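You operate a simulated robot arm through the tools that you are given. There is no shell and no other tool.

Carry out the task below with a simulated robot arm. There is one attempt and no reset: what you move stays moved.

## Task
Clean the yellow car's tyres on the cleaning block.
Fine: crank on fresh tape first, roll the car along it till the grey film is gone, then set it back where it stood.
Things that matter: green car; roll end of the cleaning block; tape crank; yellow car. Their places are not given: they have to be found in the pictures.

It is judged by the outcome, as a careful person would: the job done as asked, and still so three seconds after it is handed in. It fails if anything else is knocked over, pushed out of place, dropped, spilled or broken.

## Robot
A 7-joint arm with a two-finger parallel gripper, fixed in place. Base frame: the origin is at the foot of the arm, x ahead of it, y to its left, z up; the work surface is at about z = 840. Readings come in mm, rad, newtons and seconds.
With the tool pointing down near the work surface it reaches from about 300 to 720 mm from the base axis. Its first joint turns from -2.897 to 2.897 rad. Payload 3.43 kg.
The TCP is the grasp point between the finger pads, 34 mm short of the fingertips. In the tool frame z runs along the fingers and y along their closing line. Largest opening 128 mm; finger width 24, thickness 12; the body of the gripper, 48 by 130 mm, starts 96 mm behind the TCP.
Orientation is told as [roll, pitch, yaw] about the base's x, y, z axes, in that order, counted from this pose: with the fingers straight down and closing along the base's y, the tool's x points along the base's -x, its y along +y and its z along -z.

## Interface
- The arm moves only by the tool send_rows. Its argument "targets" is text: rows parted by semicolons, each of 7 numbers parted by spaces: the shift along the tool's x, y, z in mm, then the turn, a rotation vector about the tool's x, y, z in degrees, then the gripper command, from -1 (fully open) to 1 (shut), values between in proportion. In form: tx ty tz ax ay az grip; .... A call has 1 to 20 rows; each row shifts and turns the commanded pose from where the row before left it, along the tool's axes as they then stand. A row lasts 0.2 s, in which the tool goes at most 50 mm and 0.15 rad; a call with a longer step from one row to the next is refused whole, and so is a gripper value outside its range. Where a pose cannot be reached the arm comes as near as it can. A force on the tool above 40 N (or 10 N above the force at the start of the call, whichever is more), or a blocked arm, ends the call early, and 0.2 s more pass. The fingers move at their own pace (about 108 mm/s each) and stop on an object; they squeeze with about 33 N. The grip force told is the motor's: it shows also when the fingers shut on nothing. Time passes only in rows, and 0.2 s behind the last, so rows that do not move let the fingers close. The reply holds the time, the measured pose of the TCP, the force on the tool along the base axes, the opening and the grip force, in the units named above and with some noise, with the torque about the TCP (base axes, N m) and any sound that the robot's microphone picked up, and new pictures: "views" is both (left out), scene, wrist or none.
- Cameras (640 x 400 px; columns grow to the right, rows downward): "scene" is fixed at [52.5, 647.2, 1565.3]; the picture's right is [-0.74, -0.67, 0.00], its down [-0.45, 0.49, -0.74] and it looks along [0.50, -0.55, -0.67] (base axes); focal length 361 px, centre (320, 200). "wrist" rides on the gripper at [76, -11, -160] in the tool frame; the picture's right is [0.15, 0.99, 0.00], its down [-0.88, 0.13, -0.46] and it looks along [-0.45, 0.07, 0.89] (tool axes); focal length 234 px, centre (320, 200).
- lift_body(by): slides the trunk up (or, below 0, down) by that many mm; the arm rides with it, the base frame stays. It gives what a move gives, with no picture.
- pixel_to_xyz(camera, pixels): for up to 12 pixels [column, row] of the newest picture of that camera ("zoom" is the newest enlarged one), the place [x, y, z] in the base frame of the surface seen there, good to about 3 mm. The clock stands still meanwhile.
- close_up(camera, box): a new picture of the part [left, top, right, bottom] of that camera's present view, enlarged. The clock stands still meanwhile.
- sign_off(): hands the job in; it is judged then, once.

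Leave the gripper open and the arm clear of the work at the hand-in unless told otherwise.

The tools are called after "Call:" as name(argument=value, ...) on one line, values as JSON. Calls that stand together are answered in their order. send_rows: Moves the arm, as the interface text tells. Its arguments: {"type":"object","properties":{"targets":{"type":"string"},"views":{"type":"string","enum":["both","scene","wrist","none"]}},"required":["targets"]} The other tools are called the same way: lift_body (by) slides the trunk up or down; pixel_to_xyz (camera, pixels) gives the place of the surface under pixels of a picture; close_up (camera, box) takes an enlarged picture of a part of a camera's view; sign_off () hands the job in.

At the start:

```text
time_s: 0.0
tcp_pos: [501.7, 266.0, 1166.8]
tool_rot: [-0.001, 0.0, -0.001]
ft_force: [-0.4, -0.6, 0.0]
ft_torque: [0.0, 0.0, 0.01]
grip_width: 127.7
gripper_force: 0.1
trunk travel left (down, up): [-250.0, 74.0]
```

scene: 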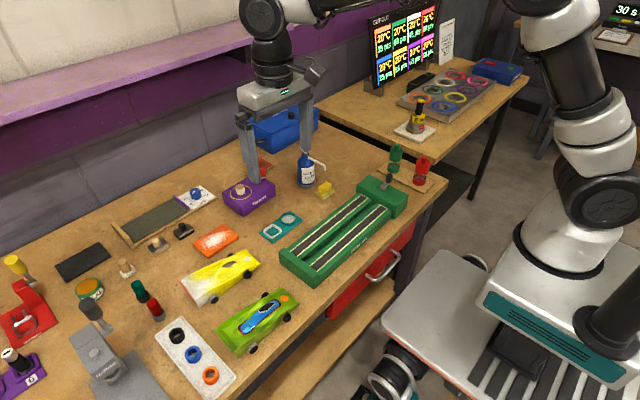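
wrist: 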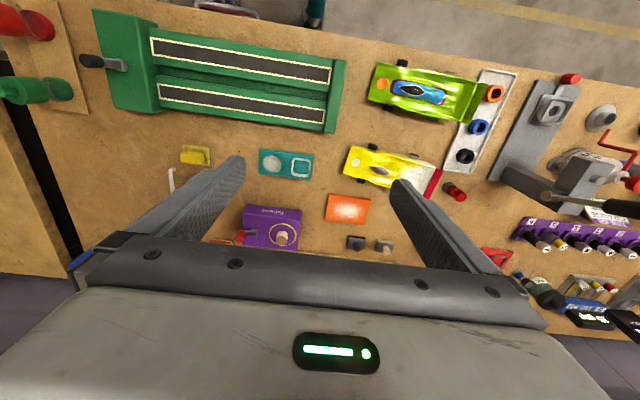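

I see a green block with two dark tape strips (scene about 340,240), a roll box at its far end with a small crank, and the yellow and green cars side by side. I'll enlarge these areas before moving.

Call:
close_up(camera="scene", box=[270, 130, 450, 300])

Call:
close_up(camera="scene", box=[160, 220, 320, 370])

Call:
close_up(camera="wrist", box=[60, 0, 360, 190])

Call:
close_up(camera="wrist", box=[320, 40, 530, 220])

```text
2.35 times, centred on (360, 215) of scene
```

zoom: 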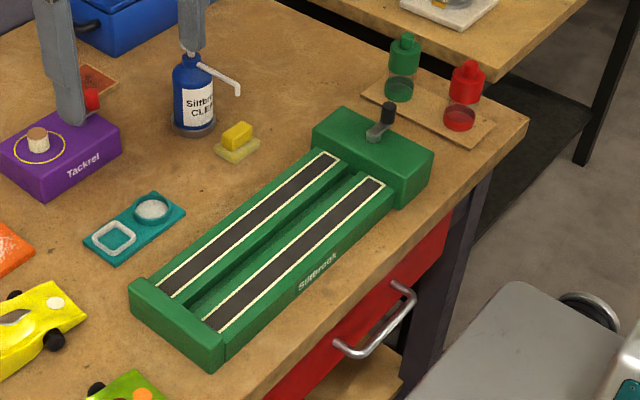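

```text
2.67 times, centred on (240, 295) of scene
```

zoom: 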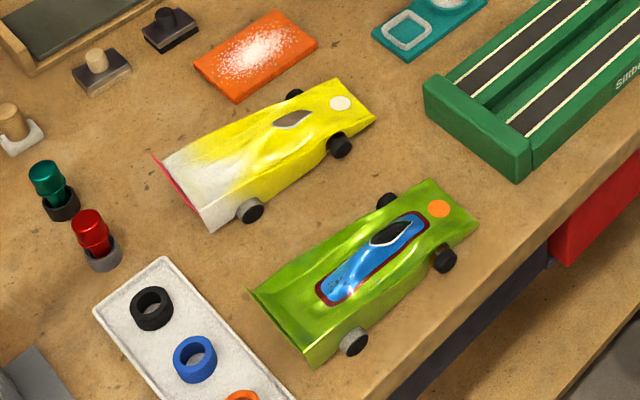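

```text
2.11 times, centred on (210, 95) of wrist
```

zoom: 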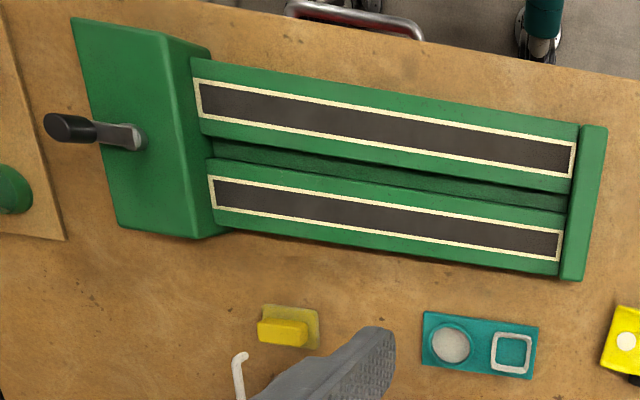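

```text
2.22 times, centred on (425, 130) of wrist
```

zoom: 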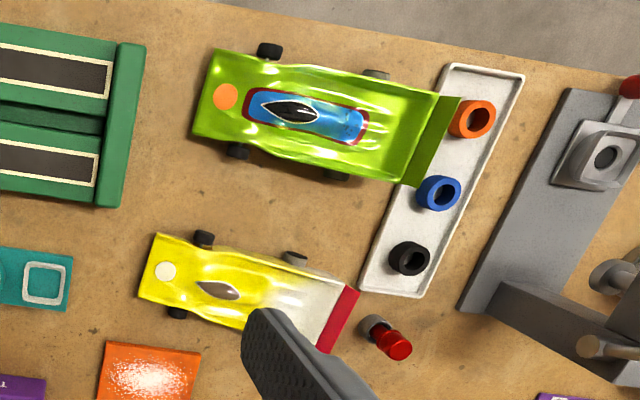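

Now I'll measure the key points: the crank, tape ends and block corners in the scene view, and the corners and wheels of the cars in the wrist view.

Call:
pixel_to_xyz(camera="scene", pixels=[[388, 177], [377, 186], [360, 178], [390, 193], [404, 187], [361, 196], [318, 255], [375, 207], [333, 266], [308, 260], [285, 246], [331, 281]])

Call:
pixel_to_xyz(camera="wrist", pixels=[[88, 61], [118, 65], [97, 12], [155, 15], [115, 105], [160, 110], [153, 46], [328, 75], [160, 92], [324, 115], [343, 62], [333, 130]])

Call:
pixel_to_xyz(camera="wrist", pixels=[[348, 148], [344, 177], [372, 147], [361, 180], [413, 155], [440, 175], [375, 160], [415, 165], [388, 169], [376, 64], [369, 99], [437, 165]])

Call:
pixel_to_xyz(camera="scene", pixels=[[258, 263], [246, 250], [218, 286], [199, 277], [212, 304], [240, 307], [333, 298], [240, 275], [247, 258], [220, 278], [224, 299], [250, 276]])

```text
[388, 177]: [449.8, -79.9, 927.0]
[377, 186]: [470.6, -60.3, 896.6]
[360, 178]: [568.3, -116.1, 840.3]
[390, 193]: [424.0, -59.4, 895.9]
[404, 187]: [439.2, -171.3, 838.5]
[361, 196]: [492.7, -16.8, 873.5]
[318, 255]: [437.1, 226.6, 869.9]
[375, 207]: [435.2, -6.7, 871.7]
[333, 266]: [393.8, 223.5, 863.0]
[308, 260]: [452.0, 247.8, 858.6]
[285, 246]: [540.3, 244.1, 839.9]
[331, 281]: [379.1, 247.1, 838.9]
```

```text
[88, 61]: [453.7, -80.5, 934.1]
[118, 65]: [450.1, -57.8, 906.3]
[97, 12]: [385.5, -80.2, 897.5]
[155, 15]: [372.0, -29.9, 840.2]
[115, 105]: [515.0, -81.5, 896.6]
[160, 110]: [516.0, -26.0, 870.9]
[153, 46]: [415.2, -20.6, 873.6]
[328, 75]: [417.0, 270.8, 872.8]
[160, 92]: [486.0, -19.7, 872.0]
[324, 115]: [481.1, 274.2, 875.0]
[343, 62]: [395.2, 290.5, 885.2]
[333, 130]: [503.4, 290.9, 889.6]
```

```text
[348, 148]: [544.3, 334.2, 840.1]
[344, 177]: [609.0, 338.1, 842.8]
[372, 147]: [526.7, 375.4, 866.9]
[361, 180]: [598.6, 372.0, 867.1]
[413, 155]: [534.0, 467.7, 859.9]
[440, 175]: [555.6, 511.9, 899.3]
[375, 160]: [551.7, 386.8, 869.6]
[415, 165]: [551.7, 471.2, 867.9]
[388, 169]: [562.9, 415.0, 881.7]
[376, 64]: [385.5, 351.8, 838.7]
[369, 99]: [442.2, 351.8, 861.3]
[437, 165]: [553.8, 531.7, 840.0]
```

```text
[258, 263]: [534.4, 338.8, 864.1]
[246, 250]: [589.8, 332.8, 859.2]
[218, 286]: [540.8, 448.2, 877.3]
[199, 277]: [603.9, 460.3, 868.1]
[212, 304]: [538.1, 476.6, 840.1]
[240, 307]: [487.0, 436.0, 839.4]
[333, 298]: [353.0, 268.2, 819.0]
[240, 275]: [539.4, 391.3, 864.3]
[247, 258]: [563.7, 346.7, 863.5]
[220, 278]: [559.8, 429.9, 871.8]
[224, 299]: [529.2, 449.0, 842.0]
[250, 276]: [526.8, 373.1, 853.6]
```

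I'll measure the yellow car in this newest enlarged wrist view (nose corners, wheels, tail).

Call:
pixel_to_xyz(camera="zoom", pixels=[[156, 234], [141, 296], [204, 238], [177, 312], [295, 257], [352, 290], [166, 270], [218, 290], [270, 290], [320, 340], [240, 252], [325, 285]])

Call:
close_up(camera="scene", box=[180, 235, 276, 310])

```text
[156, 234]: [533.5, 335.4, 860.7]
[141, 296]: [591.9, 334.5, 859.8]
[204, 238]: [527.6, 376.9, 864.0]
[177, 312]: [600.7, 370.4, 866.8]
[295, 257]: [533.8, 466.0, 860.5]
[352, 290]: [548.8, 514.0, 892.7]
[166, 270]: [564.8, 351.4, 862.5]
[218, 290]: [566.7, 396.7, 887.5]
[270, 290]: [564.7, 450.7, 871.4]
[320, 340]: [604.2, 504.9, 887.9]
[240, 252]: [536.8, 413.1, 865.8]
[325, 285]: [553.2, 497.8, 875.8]
```

```text
5.33 times, centred on (228, 272) of scene
```

zoom: 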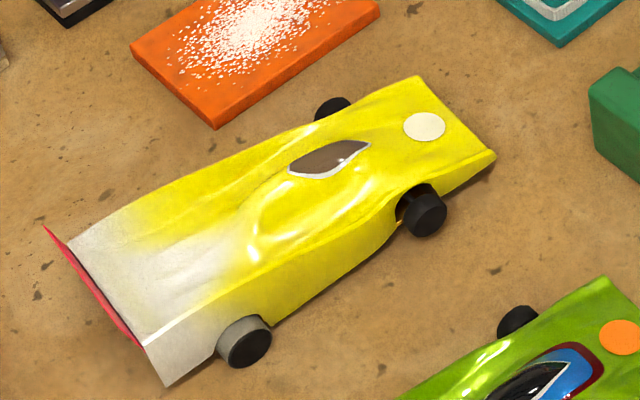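

The rear tyre's tread (zoom 245,340) is grey and the front ones are dark. I'll measure more points of the yellow car in this view.

Call:
pixel_to_xyz(camera="zoom", pixels=[[416, 77], [494, 156], [165, 385], [145, 347], [46, 228], [70, 244], [240, 325], [250, 345], [425, 195], [428, 214], [330, 105], [260, 270]])

Call:
pixel_to_xyz(camera="zoom", pixels=[[215, 340], [248, 366], [270, 340], [404, 205], [425, 236], [445, 212], [330, 155], [300, 300], [250, 150], [200, 200], [140, 290], [180, 330]])

Call:
close_up(camera="scene", box=[340, 160, 420, 225])

```text
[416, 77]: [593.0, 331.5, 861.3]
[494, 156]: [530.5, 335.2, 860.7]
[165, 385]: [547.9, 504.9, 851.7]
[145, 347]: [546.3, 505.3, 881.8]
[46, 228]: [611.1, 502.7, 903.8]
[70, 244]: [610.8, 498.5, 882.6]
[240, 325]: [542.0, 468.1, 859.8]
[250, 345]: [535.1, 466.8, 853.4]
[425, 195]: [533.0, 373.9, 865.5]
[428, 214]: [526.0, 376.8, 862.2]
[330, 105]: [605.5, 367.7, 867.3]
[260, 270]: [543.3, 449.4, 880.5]
```

```text
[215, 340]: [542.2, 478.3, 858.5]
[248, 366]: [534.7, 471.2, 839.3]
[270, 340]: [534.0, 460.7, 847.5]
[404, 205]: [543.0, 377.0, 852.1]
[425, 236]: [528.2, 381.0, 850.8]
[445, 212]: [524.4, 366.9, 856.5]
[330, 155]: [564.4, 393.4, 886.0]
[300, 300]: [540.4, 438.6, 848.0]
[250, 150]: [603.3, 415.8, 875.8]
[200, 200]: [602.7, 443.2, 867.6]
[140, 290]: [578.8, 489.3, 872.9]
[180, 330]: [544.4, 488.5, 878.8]
```

```text
6.15 times, centred on (380, 192) of scene
```

zoom: 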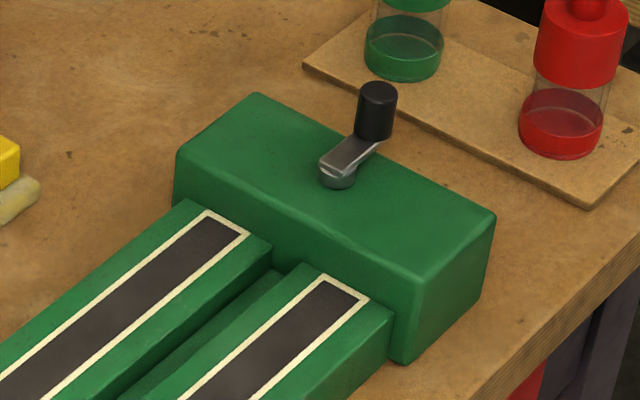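

Now I'll measure the crank (pivot, arm, handle) and the bottles beside it in this newest zoom.

Call:
pixel_to_xyz(camera="zoom", pixels=[[377, 90], [375, 115], [370, 138], [337, 172], [337, 182], [352, 150], [255, 95], [493, 215], [180, 152], [402, 280], [213, 225], [325, 290]])

Call:
pixel_to_xyz(camera="scene", pixels=[[395, 150], [420, 160], [422, 180], [393, 168], [372, 166], [415, 192], [436, 180], [305, 155], [320, 168], [326, 185], [325, 190], [305, 183]])

Call:
close_up(camera="wrist", box=[60, 0, 200, 120])

```text
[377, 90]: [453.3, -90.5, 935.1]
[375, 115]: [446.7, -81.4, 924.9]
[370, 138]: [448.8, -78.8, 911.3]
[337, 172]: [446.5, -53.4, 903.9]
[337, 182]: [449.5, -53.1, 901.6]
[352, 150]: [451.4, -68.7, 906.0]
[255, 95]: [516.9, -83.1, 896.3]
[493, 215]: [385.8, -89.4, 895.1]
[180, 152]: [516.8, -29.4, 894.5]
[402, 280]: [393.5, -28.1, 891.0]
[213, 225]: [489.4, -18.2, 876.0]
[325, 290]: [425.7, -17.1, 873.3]
```

```text
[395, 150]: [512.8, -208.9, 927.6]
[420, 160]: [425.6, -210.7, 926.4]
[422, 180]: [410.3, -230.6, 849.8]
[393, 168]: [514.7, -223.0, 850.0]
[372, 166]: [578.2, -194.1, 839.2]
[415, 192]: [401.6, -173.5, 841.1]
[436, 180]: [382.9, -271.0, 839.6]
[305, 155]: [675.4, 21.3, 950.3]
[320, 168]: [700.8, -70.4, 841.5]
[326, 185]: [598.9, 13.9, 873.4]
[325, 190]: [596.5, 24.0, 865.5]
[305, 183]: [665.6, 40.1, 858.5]
```

```text
3.33 times, centred on (130, 60) of wrist
```

zoom: 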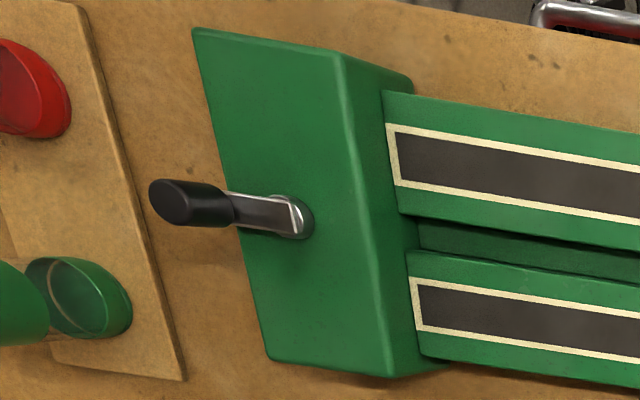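

The crank pivot is near (450, -56) and the upright handle near (450, -85), z 905–935, and no direction mark is visible. I'll move above the handle with the fingers half closed and look from closer.

Call:
send_rows(targets="6.5 -44 15 0 0 0 0.2; 6.5 -44 15 0 0 0 0.2; 6.5 -44 15 0 0 0 0.2; 6.5 -44 15 0 0 0 0.2; 6.5 -44 15 0 0 0 0.2; 6.5 -44 15 0 0 0 0.2; 6.5 -44 15 0 0 0 0.2; 6.5 -44 15 0 0 0 0.2; 0 0 0 0 0 0 0.2; 0 0 0 0 0 0 0.2")

```text
time_s: 2.2
tcp_pos: [450.9, -85.5, 1051.8]
tool_rot: [-0.002, 0.0, -0.002]
ft_force: [-0.1, 0.3, 0.0]
ft_torque: [-0.01, 0.02, -0.02]
grip_width: 51.2
gripper_force: 0.1
trunk travel left (down, up): [-250.0, 74.0]
```

scene: 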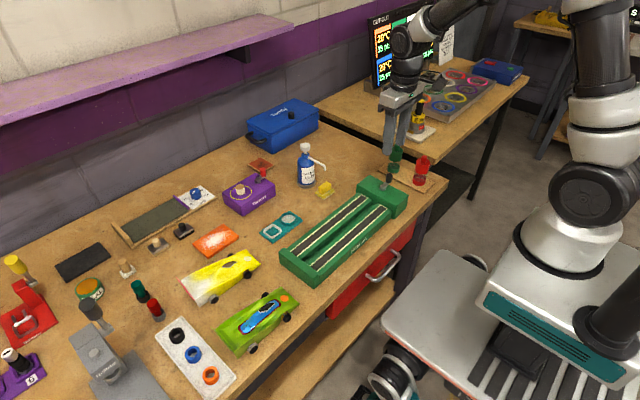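
wrist: 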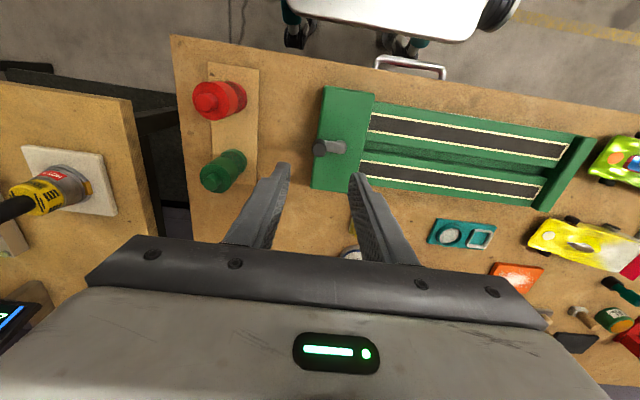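

Call:
close_up(camera="wrist", box=[290, 100, 380, 190])

Call:
close_up(camera="wrist", box=[300, 70, 610, 220])

```text
4.44 times, centred on (335, 145) of wrist
```

zoom: 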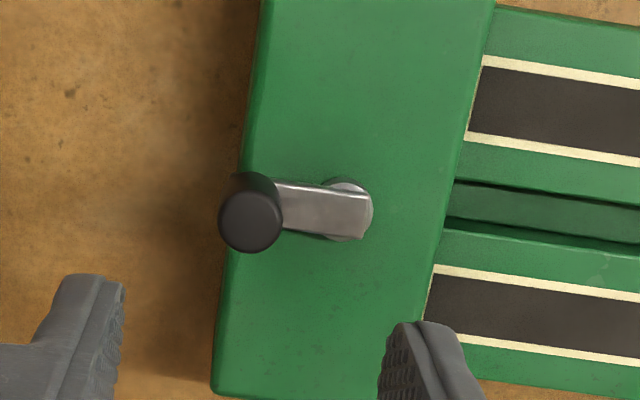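

```text
2.06 times, centred on (455, 145) of wrist
```

zoom: 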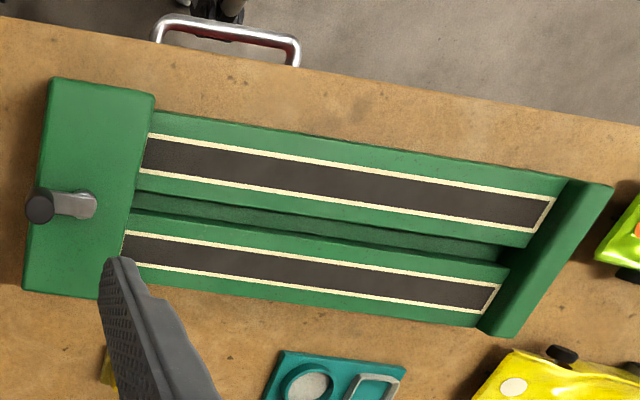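

I'll read the handle top and pivot in the wrist view, plus tape corner points in the newest zoom.

Call:
pixel_to_xyz(camera="wrist", pixels=[[319.2, 149.5], [314, 150], [325.5, 149.5], [319, 155], [319, 143.5], [344.5, 147.5], [335, 146.5], [340, 147]])

Call:
pixel_to_xyz(camera="zoom", pixels=[[150, 152], [545, 212], [132, 247], [490, 297], [150, 136], [147, 172], [552, 198], [536, 228], [122, 265], [130, 232], [498, 286], [484, 311]])

```text
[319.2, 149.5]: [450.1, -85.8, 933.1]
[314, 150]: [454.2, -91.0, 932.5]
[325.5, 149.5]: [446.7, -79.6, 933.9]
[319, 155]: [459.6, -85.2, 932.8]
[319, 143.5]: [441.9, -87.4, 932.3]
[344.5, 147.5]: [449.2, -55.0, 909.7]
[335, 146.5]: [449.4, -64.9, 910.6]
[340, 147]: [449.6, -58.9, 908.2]
```

```text
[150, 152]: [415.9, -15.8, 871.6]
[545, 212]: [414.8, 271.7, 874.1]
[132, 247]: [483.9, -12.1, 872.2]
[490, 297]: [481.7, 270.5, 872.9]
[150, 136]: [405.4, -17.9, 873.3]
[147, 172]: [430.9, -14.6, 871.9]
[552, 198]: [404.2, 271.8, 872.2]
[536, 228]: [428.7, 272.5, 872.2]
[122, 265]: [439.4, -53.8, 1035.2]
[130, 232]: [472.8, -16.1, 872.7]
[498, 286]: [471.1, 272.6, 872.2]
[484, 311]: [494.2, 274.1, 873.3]
```

The handle is at (450, -86), z 911–933; the pivot at (450, -58), so the radius is 28 mm. The tape strips are centred at x 417 and 483, z 872. I'll lower the fingers over the handle with the tips just above the arm.

Call:
send_rows(targets="0 0 30 0 0 0 0.2; 0 0 30 0 0 0 0.2; 0 0 25 0 0 0 0.2; 0 0 0 0 0 0 0.2; 0 0 0 0 0 0 0.2", views="wrist")

```text
time_s: 3.4
tcp_pos: [449.7, -84.2, 961.9]
tool_rot: [0.0, 0.002, 0.001]
ft_force: [0.1, -0.1, -0.1]
ft_torque: [-0.01, -0.03, 0.0]
grip_width: 51.3
gripper_force: 0.1
trunk travel left (down, up): [-250.0, 74.0]
```

wrist: 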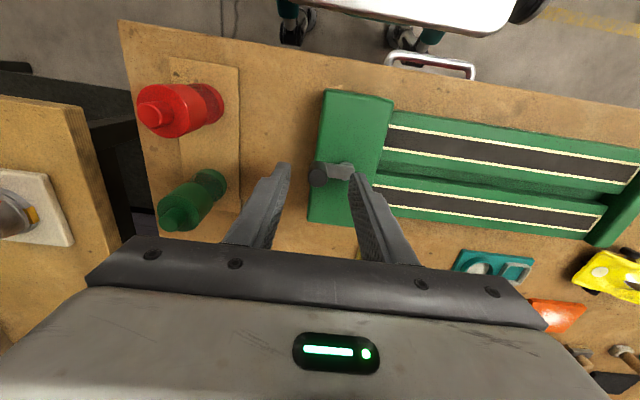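

At z 962 and aligned. I'll go down 15 mm and close on the handle.

Call:
send_rows(targets="0 -1 15 0 0 0 0.2; 0 0 0 0 0 0 0.2; 0 0 0 0 0 0 1; 0 0 0 0 0 0 1; 0 0 0 0 0 0 1")

```text
time_s: 4.6
tcp_pos: [449.2, -86.9, 947.8]
tool_rot: [-0.001, 0.0, -0.001]
ft_force: [0.4, -2.9, -2.2]
ft_torque: [-0.48, -0.14, -0.03]
grip_width: 17.2
gripper_force: 44.7
trunk travel left (down, up): [-250.0, 74.0]
```

scene: 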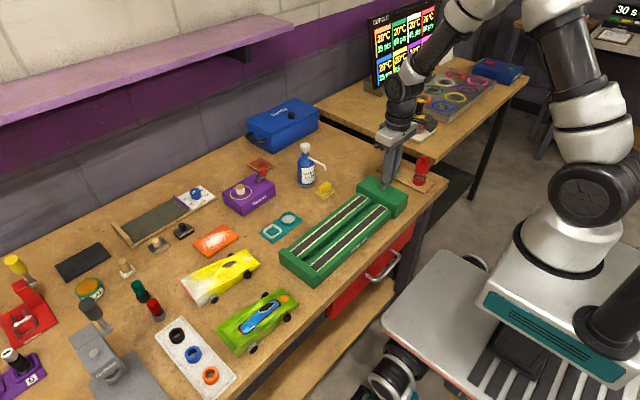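
wrist: 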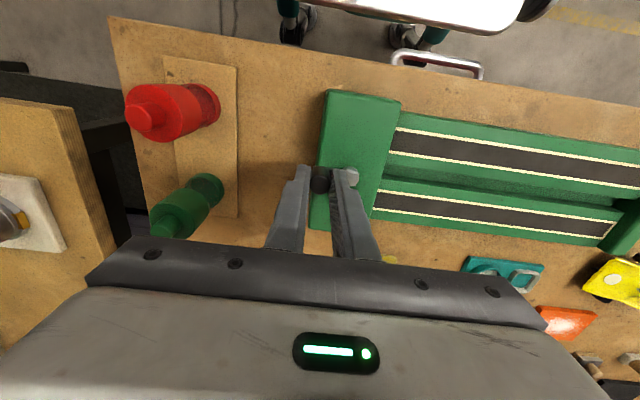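

The handle is gripped at 17 mm. I'll try a small clockwise turn (seen from above, about 30°), following the 28 mm circle, and read the force and sound.

Call:
send_rows(targets="7.25 0.95 0 0 0 0 1; 6.75 2.8 0 0 0 0 1; 0 0 0 0 0 0 1")

```text
time_s: 5.4
tcp_pos: [436.5, -83.8, 946.8]
tool_rot: [0.0, -0.001, -0.001]
ft_force: [4.9, -16.2, 5.1]
ft_torque: [-0.09, -1.05, -0.36]
grip_width: 16.9
gripper_force: 45.1
trunk travel left (down, up): [-250.0, 74.0]
```

scene: 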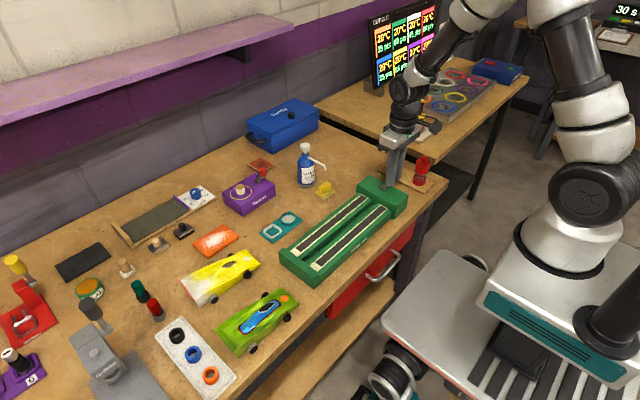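
wrist: 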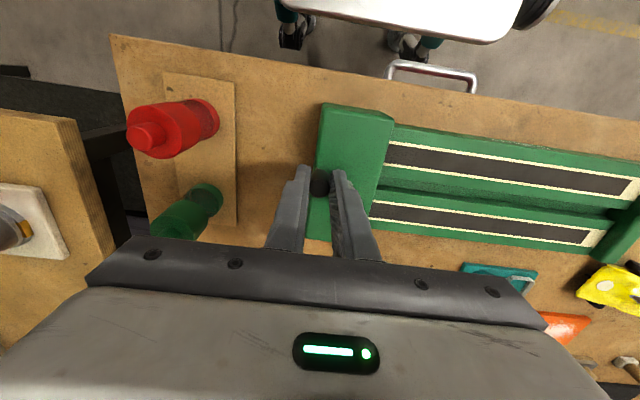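

It turned with a force of about 16 N, and the tape seems to have a paler section at its far end (wrist about 600,237). I'll check that closely.

Call:
close_up(camera="wrist", box=[370, 120, 640, 260])

Call:
close_up(camera="scene", box=[270, 130, 450, 300])

Call:
close_up(camera="wrist", box=[280, 130, 400, 230])

```text
2.37 times, centred on (505, 190) of wrist
```

zoom: 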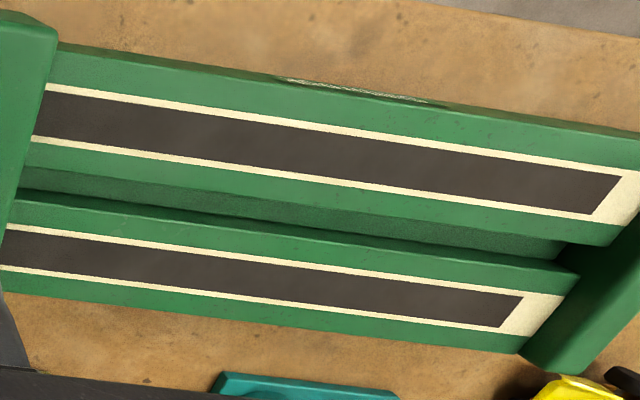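

```text
2.35 times, centred on (360, 215) of scene
```

zoom: 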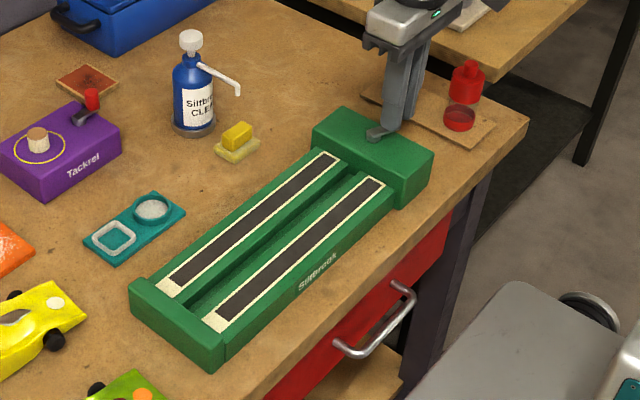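

```text
4.00 times, centred on (340, 180) of wrist
```

zoom: 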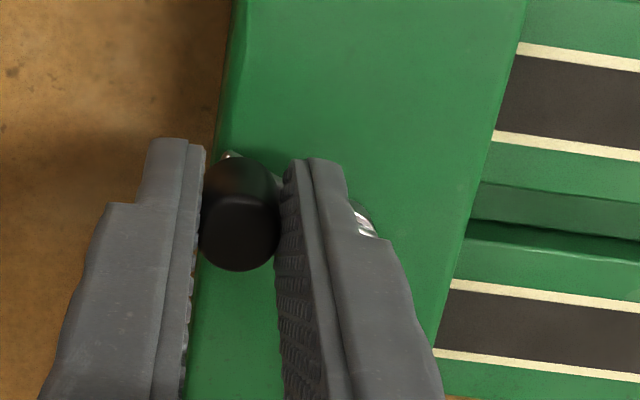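

Turning clockwise works: fresh cream tape comes in at the far end and the dark used tape pulls into the roll box, about 15 mm for 30°. I'll keep cranking until the strips are all fresh, doing another 60° now while watching the forces.

Call:
send_rows(targets="8.7 6.45 0 0 0 0 1; 5.2 9 0 0 0 0 1; 1.8 10.3 0 0 0 0 1; 0 0 0 0 0 0 1")

```text
time_s: 6.4
tcp_pos: [419.7, -52.3, 945.6]
tool_rot: [0.005, 0.002, 0.005]
ft_force: [-0.9, 7.5, -4.3]
ft_torque: [0.18, -0.11, 0.18]
grip_width: 17.1
gripper_force: 44.7
trunk travel left (down, up): [-250.0, 74.0]
```

scene: 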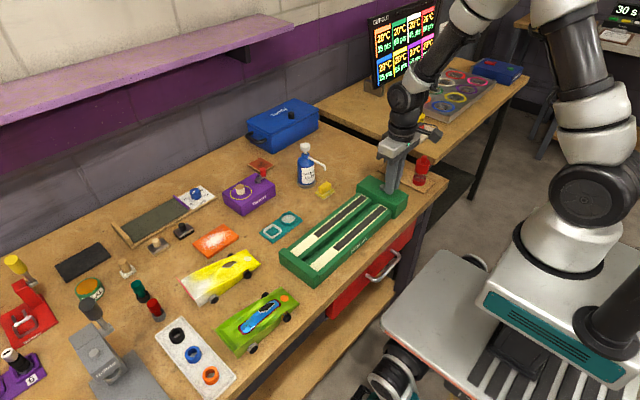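
wrist: 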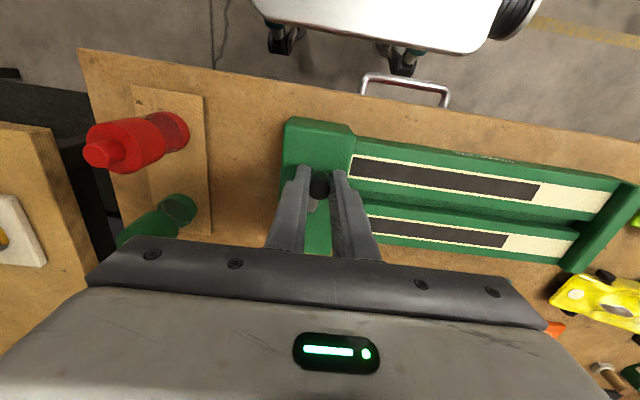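

It is going smoothly at low force, with about a quarter of the tape now fresh after 90°. I'll turn on another 120°.

Call:
send_rows(targets="-1.8 10.3 0 0 0 0 1; -5.2 9 0 0 0 0 1; -8 6.7 0 0 0 0 1; -9.8 3.5 0 0 0 0 1; -10.4 0 0 0 0 0 1; -9.8 -3.5 0 0 0 0 1; 0 0 0 0 0 0 1")

```text
time_s: 8.0
tcp_pos: [459.9, -33.4, 946.2]
tool_rot: [0.001, 0.005, -0.002]
ft_force: [-20.6, -23.2, 1.1]
ft_torque: [-1.18, 1.35, -0.26]
grip_width: 17.2
gripper_force: 44.9
trunk travel left (down, up): [-250.0, 74.0]
```

scene: 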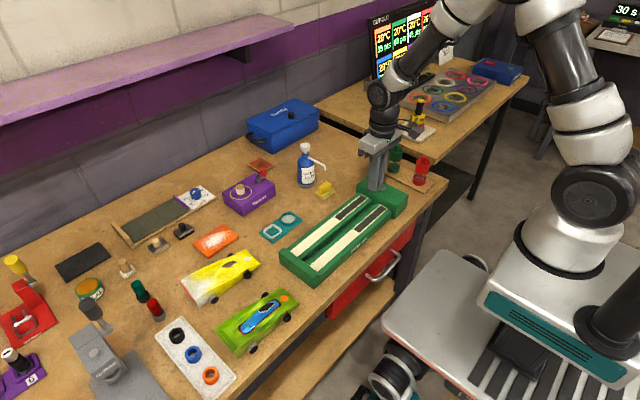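
wrist: 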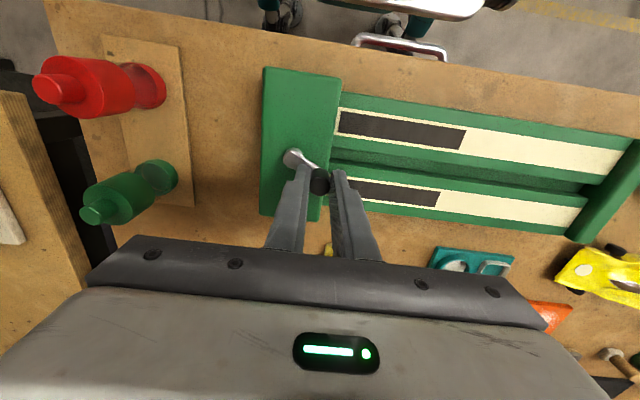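

The handle pulls the tool inward by 30 N, so the true circle is a little smaller (fitted centre about (448.5, -58.5), radius 28). I'll correct for that and go on another 100°.

Call:
send_rows(targets="-4.95 -9 0 0 0 0 1; -4.85 -8.4 0 0 0 0 1; -1.7 -9.6 0 0 0 0 1; 1.7 -9.6 0 0 0 0 1; 4.85 -8.4 0 0 0 0 1; 0 0 0 0 0 0 1")

```text
time_s: 9.4
tcp_pos: [469.2, -76.0, 948.9]
tool_rot: [-0.001, 0.0, 0.002]
ft_force: [0.8, 2.8, 6.6]
ft_torque: [0.04, 0.06, -0.02]
grip_width: 17.2
gripper_force: 45.5
trunk travel left (down, up): [-250.0, 74.0]
```

scene: 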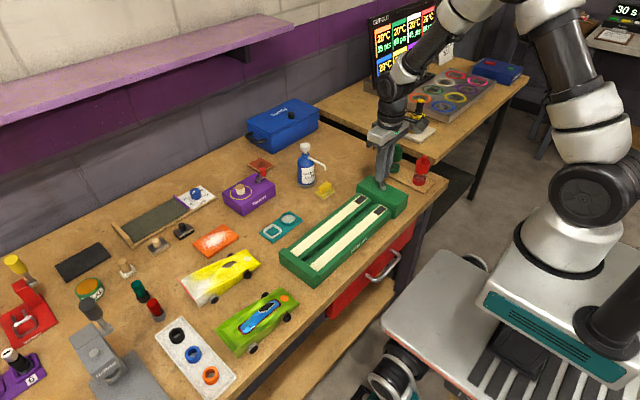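
wrist: 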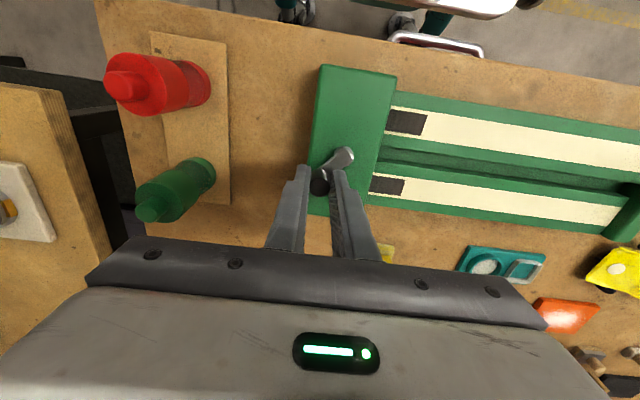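

Nearly all fresh: only a short dark piece remains at the roll end. I'll do another 60°.

Call:
send_rows(targets="7.45 -6.25 0 0 0 0 1; 9.1 -3.35 0 0 0 0 1; 9.8 0 0 0 0 0 1; 0 0 0 0 0 0 1")

Call:
close_up(camera="scene", box=[270, 130, 450, 300])

```text
time_s: 10.4
tcp_pos: [442.0, -85.0, 948.7]
tool_rot: [0.001, -0.002, 0.0]
ft_force: [7.6, 0.7, 0.7]
ft_torque: [0.39, -1.27, -0.19]
grip_width: 17.2
gripper_force: 44.7
trunk travel left (down, up): [-250.0, 74.0]
```

scene: 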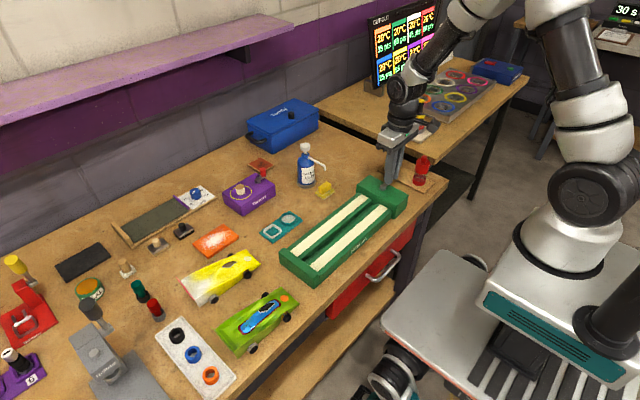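
wrist: 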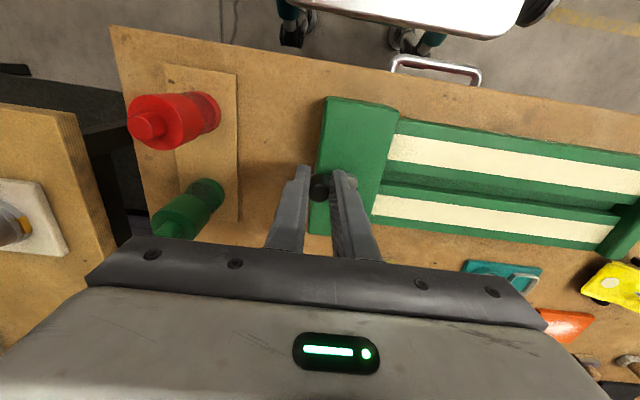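

```text
2.35 times, centred on (360, 215) of scene
```

zoom: 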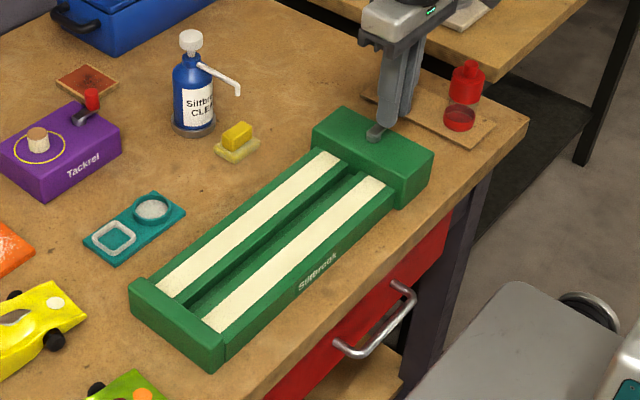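

The whole length of both strips is now fresh cream tape. I'll let go of the handle, rise, and move over the yellow car.

Call:
send_rows(targets="0 0 0 0 0 0 0.5; 0 0 0 0 0 0 0.5; 0 0 -40 0 0 0 0.5; 0 0 -50 0 0 0 0.5; 0 0 -50 0 0 0 0.5; -11.5 46 0 0 0 0 -0.5; -11.5 46 0 0 0 0 -0.5; -11.5 46 0 0 0 0 -0.5; -11.5 46 0 0 0 0 -0.5; -11.5 46 0 0 0 0 -0.5; -11.5 46 0 0 0 0 -0.5; -11.5 46 0 0 0 0 -0.5; -11.5 46 0 0 0 0 -0.5; -11.5 46 0 0 0 0 -0.5; -11.5 46 0 0 0 0 -0.5; -11.5 46 0 0 0 0 -0.5; 0 0 0 0 0 0 -0.5")

Call:
send_rows(targets="0 0 0 0 0 -8.45 -0.5; 0 0 0 0 0 -8.45 -0.5; 0 0 0 0 0 -8.45 -0.5; 0 0 0 0 0 -8.45 -0.5; 0 0 0 0 0 -8.45 -0.5; 0 0 0 0 0 -8.45 -0.5; 0 0 0 0 0 -8.45 -0.5; 0 0 0 0 0 -8.45 -0.5; 0 0 0 0 0 -8.45 -0.5; 0 0 0 0 0 -8.45 -0.5; 0 0 0 0 0 0 -0.5")

```text
time_s: 14.0
tcp_pos: [568.4, 422.8, 1085.2]
tool_rot: [-0.002, 0.001, -0.001]
ft_force: [1.2, 0.0, -0.5]
ft_torque: [-0.07, 0.01, -0.03]
grip_width: 95.9
gripper_force: 0.0
trunk travel left (down, up): [-250.0, 74.0]
```

scene: 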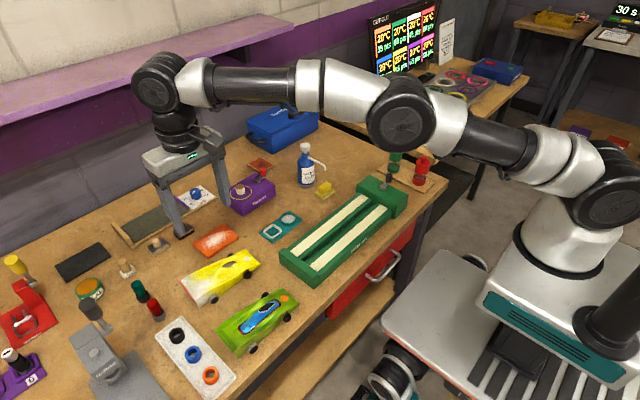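
wrist: 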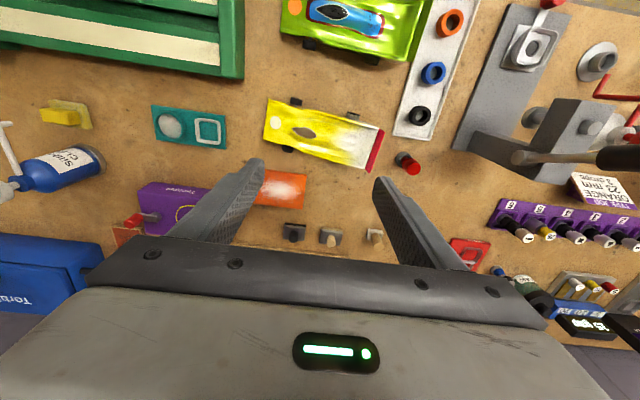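

```text
time_s: 16.4
tcp_pos: [568.8, 420.8, 1087.2]
tool_rot: [0.0, 0.001, 1.477]
ft_force: [0.4, -0.5, 0.1]
ft_torque: [-0.02, 0.03, 0.04]
grip_width: 95.9
gripper_force: 0.1
trunk travel left (down, up): [-250.0, 74.0]
```

scene: 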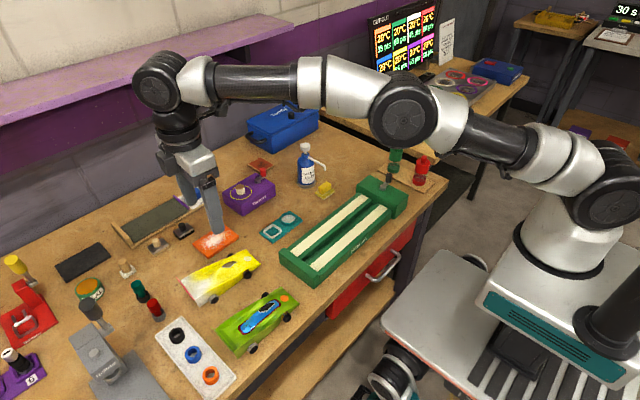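
wrist: 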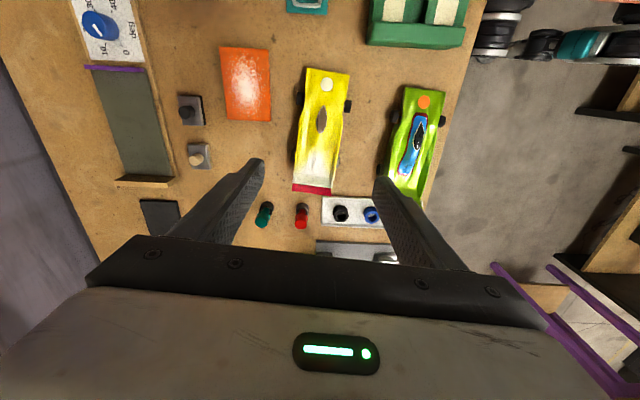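

The rotation reached 84.6°. I'll enlarge the car from here to fix its pose accurately before gripping (this is also the pose to return it to).

Call:
close_up(camera="wrist", box=[255, 60, 395, 200])

```text
2.86 times, centred on (325, 130) of wrist
```

zoom: 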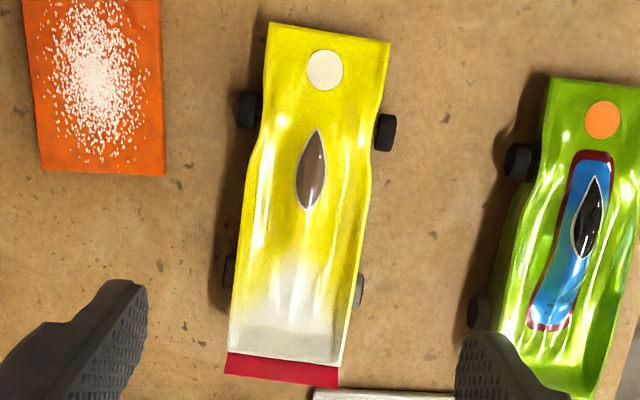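

Call:
pixel_to_xyz(camera="zoom", pixels=[[271, 28], [386, 44], [231, 350], [339, 366], [243, 108], [392, 130], [228, 270], [362, 290], [254, 200], [368, 210], [290, 190], [335, 200]])

Call:
pixel_to_xyz(camera="zoom", pixels=[[256, 160], [375, 160], [248, 230], [365, 235], [311, 165], [305, 230], [300, 300], [325, 70], [318, 130], [308, 205], [285, 340], [283, 375]])

```text
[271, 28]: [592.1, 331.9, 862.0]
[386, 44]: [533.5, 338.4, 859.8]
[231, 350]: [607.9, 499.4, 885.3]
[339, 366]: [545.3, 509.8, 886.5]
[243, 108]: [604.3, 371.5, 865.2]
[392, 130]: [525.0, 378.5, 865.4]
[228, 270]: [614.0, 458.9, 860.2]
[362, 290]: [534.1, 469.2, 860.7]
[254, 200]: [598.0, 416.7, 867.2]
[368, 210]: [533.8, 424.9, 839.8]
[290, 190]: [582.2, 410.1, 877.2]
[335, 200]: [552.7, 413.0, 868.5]
```

```text
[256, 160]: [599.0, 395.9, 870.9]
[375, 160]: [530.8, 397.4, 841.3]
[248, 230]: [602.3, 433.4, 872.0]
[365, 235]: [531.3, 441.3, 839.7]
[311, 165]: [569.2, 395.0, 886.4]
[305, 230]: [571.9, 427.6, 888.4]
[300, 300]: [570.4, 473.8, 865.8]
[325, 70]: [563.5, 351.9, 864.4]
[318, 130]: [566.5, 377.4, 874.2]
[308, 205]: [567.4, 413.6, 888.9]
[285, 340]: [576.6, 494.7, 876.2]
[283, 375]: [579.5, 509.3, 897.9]
```

The car's axles give a centre of about (569.4, 419.5) and a yaw of about 6° off the y axis. The fingers fit between the wheels. I'll correct by 0.6° and go down most of the way.

Call:
send_rows(targets="0 0.7 45 0 0 0.6 -0.5; 0 0 45 0 0 0 -0.5; 0 0 45 0 0 0 -0.5; 0 0 45 0 0 0 -0.5; 0 0 0 0 0 0 -0.5; 0 0 0 0 0 0 -0.5")

```text
time_s: 17.8
tcp_pos: [567.4, 419.9, 906.7]
tool_rot: [0.001, 0.001, 1.464]
ft_force: [1.1, -0.5, -0.7]
ft_torque: [0.01, 0.02, 0.02]
grip_width: 96.0
gripper_force: 0.0
trunk travel left (down, up): [-250.0, 74.0]
```

scene: 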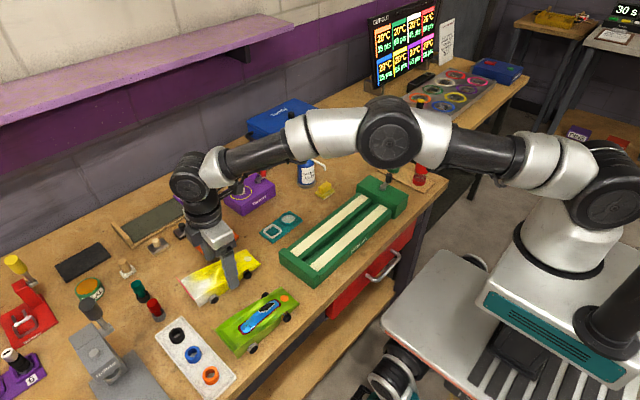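
wrist: 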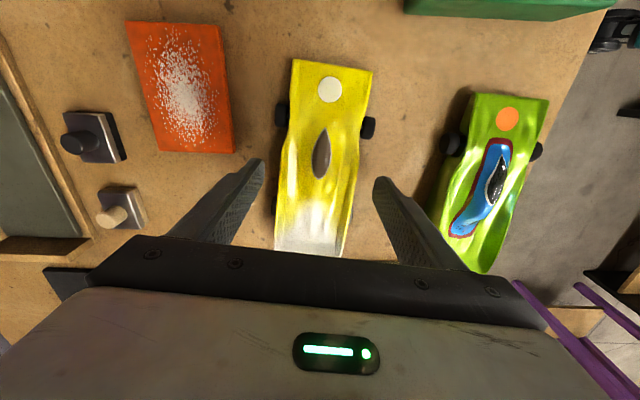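

Centred well: the fingertips (255,165) and (380,180) straddle the body between the wheels. I'll go down the last 26 mm without closing yet.

Call:
send_rows(targets="0 0 20 0 0 0 -0.5; 0 0 6.5 0 0 0 -0.3; 0 0 0 0 0 0 -0.3")

Call:
close_up(camera="scene", box=[170, 215, 290, 315])

Call:
close_up(camera="wrist", box=[230, 60, 410, 260])

```text
time_s: 18.6
tcp_pos: [567.4, 421.4, 882.2]
tool_rot: [0.0, -0.001, 1.463]
ft_force: [0.0, -0.6, -0.7]
ft_torque: [0.02, 0.02, -0.02]
grip_width: 83.5
gripper_force: 0.1
trunk travel left (down, up): [-250.0, 74.0]
```

scene: 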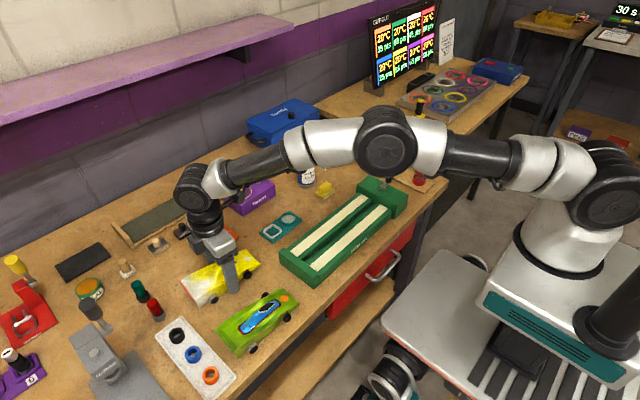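
wrist: 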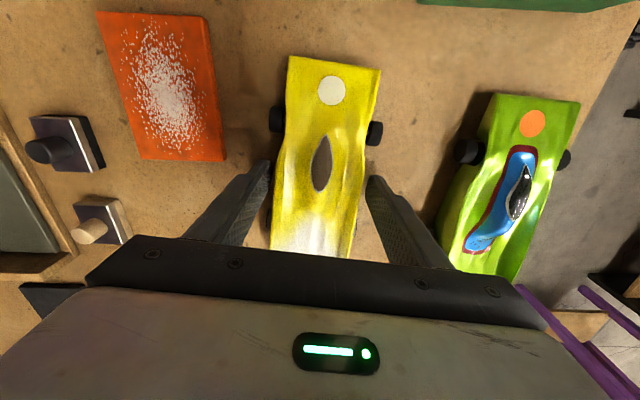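

```text
4.00 times, centred on (230, 265) of scene
```

zoom: 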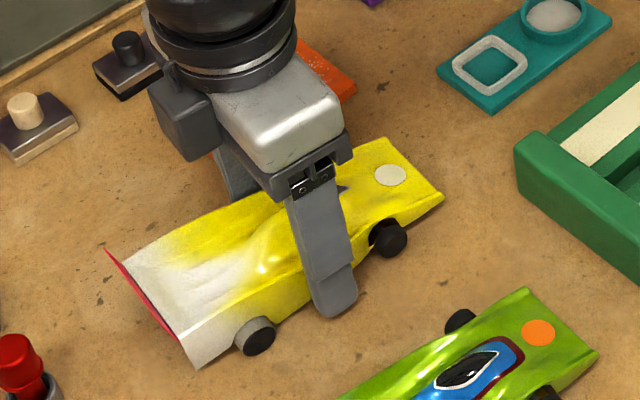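

```text
2.00 times, centred on (320, 160) of wrist
```

zoom: 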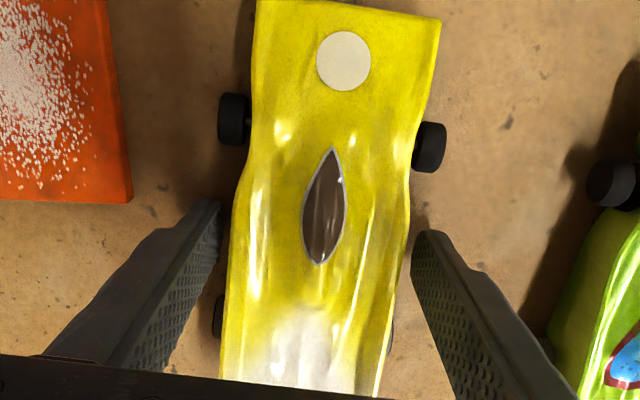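

The fingers straddle the body between the wheels with clearance on both sides. I'll close now.

Call:
send_rows(targets="0 0 0 0 0 0 1; 0 0 0 0 0 0 1; 0 0 0 0 0 0 1")

```text
time_s: 19.4
tcp_pos: [567.2, 420.3, 881.8]
tool_rot: [-0.001, -0.001, 1.463]
ft_force: [-0.1, 0.2, 0.3]
ft_torque: [0.03, -0.03, -0.03]
grip_width: 67.6
gripper_force: 32.8
trunk travel left (down, up): [-250.0, 74.0]
```

scene: 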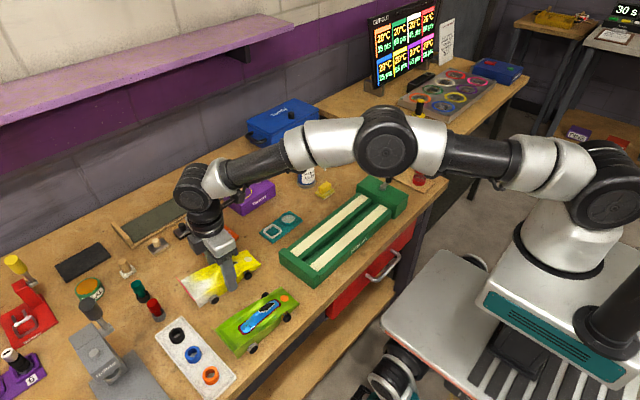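
wrist: 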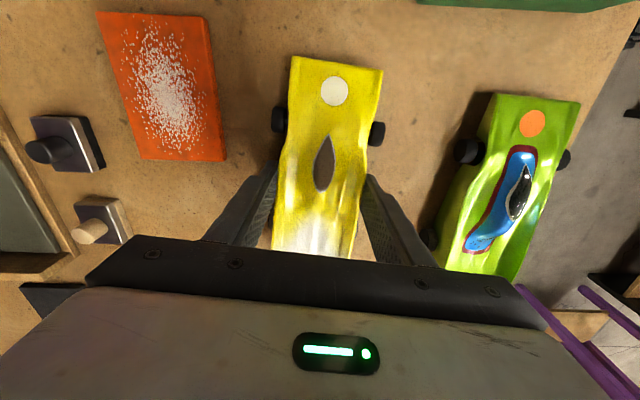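

Gripped at 67.6 mm. The nose dot shifted about 4 px right, so the car moved some 2 mm as it was centred. I'll measure its present position to know the correction for the return.

Call:
pixel_to_xyz(camera="wrist", pixels=[[334, 91], [280, 119], [377, 133], [293, 58], [380, 72], [323, 163]])

Call:
close_up(camera="scene", box=[180, 235, 276, 310])

```text
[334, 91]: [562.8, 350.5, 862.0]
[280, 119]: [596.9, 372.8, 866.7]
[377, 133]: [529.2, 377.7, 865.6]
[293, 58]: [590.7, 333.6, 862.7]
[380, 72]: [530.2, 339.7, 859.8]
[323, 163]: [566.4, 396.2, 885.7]
```

```text
5.33 times, centred on (228, 272) of scene
```

zoom: 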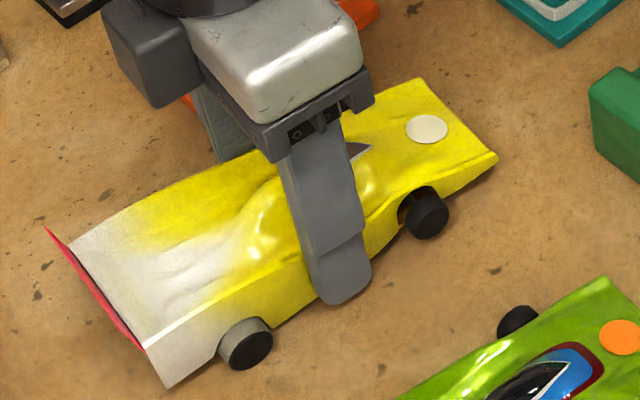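

The scene view shows only about 1 mm of nose shift, and I have reference pixels for the return (nose corner 494,156; dot 424,127; tail 46,228 in this zoom). I'll lift the car 110 mm.

Call:
send_rows(targets="0 0 -10 0 0 0 1; 0 0 -20 0 0 0 1; 0 0 -40 0 0 0 1; 0 0 -40 0 0 0 1; 0 0 0 0 0 0 1; 0 0 0 0 0 0 1")

Call:
close_up(camera="scene", box=[160, 180, 290, 290])

```text
time_s: 20.8
tcp_pos: [568.3, 421.6, 991.4]
tool_rot: [0.001, 0.0, 1.464]
ft_force: [-1.0, -1.1, 0.6]
ft_torque: [-0.04, 0.0, 0.02]
grip_width: 0.1
gripper_force: 33.3
trunk travel left (down, up): [-250.0, 74.0]
```

scene: 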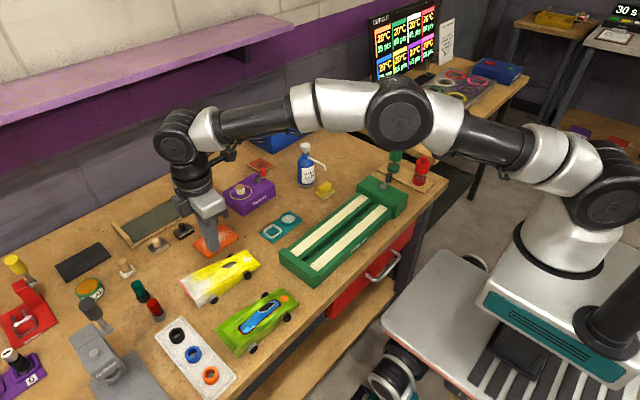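
wrist: 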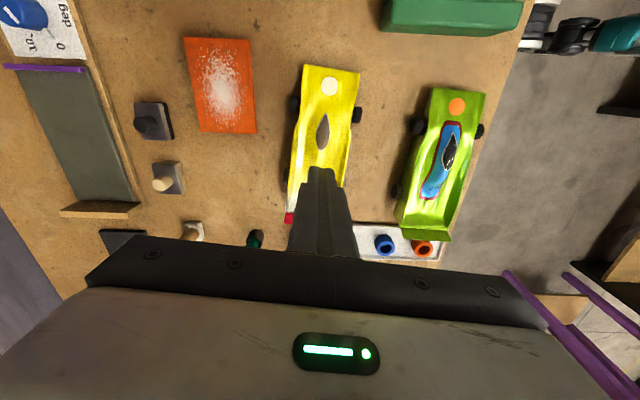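

```text
3.64 times, centred on (225, 235) of scene
```

zoom: 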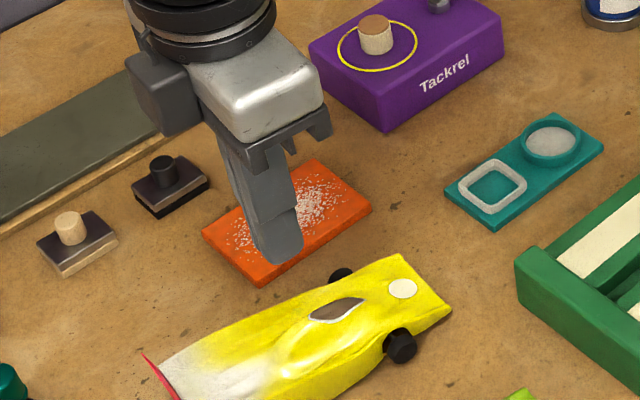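

The fingers slipped off: the car stayed on the table while the grip closed to 0. I'll check whether the car moved and look at the body's side shape.

Call:
close_up(camera="scene", box=[180, 235, 276, 310])

Call:
close_up(camera="wrist", box=[270, 50, 380, 180])

```text
5.33 times, centred on (228, 272) of scene
```

zoom: 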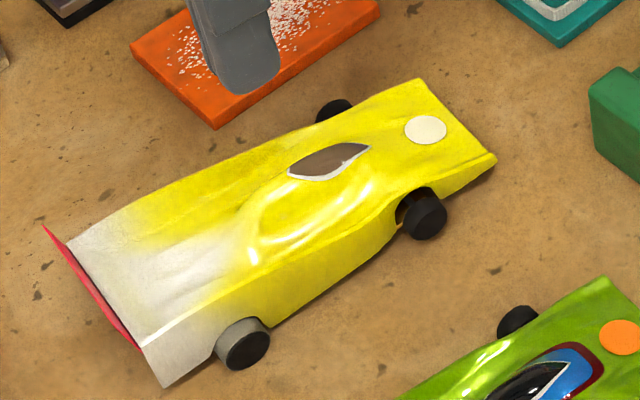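

```text
3.08 times, centred on (325, 115) of wrist
```

zoom: 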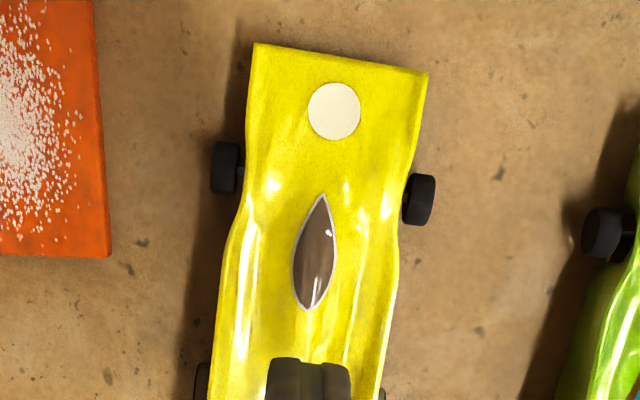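

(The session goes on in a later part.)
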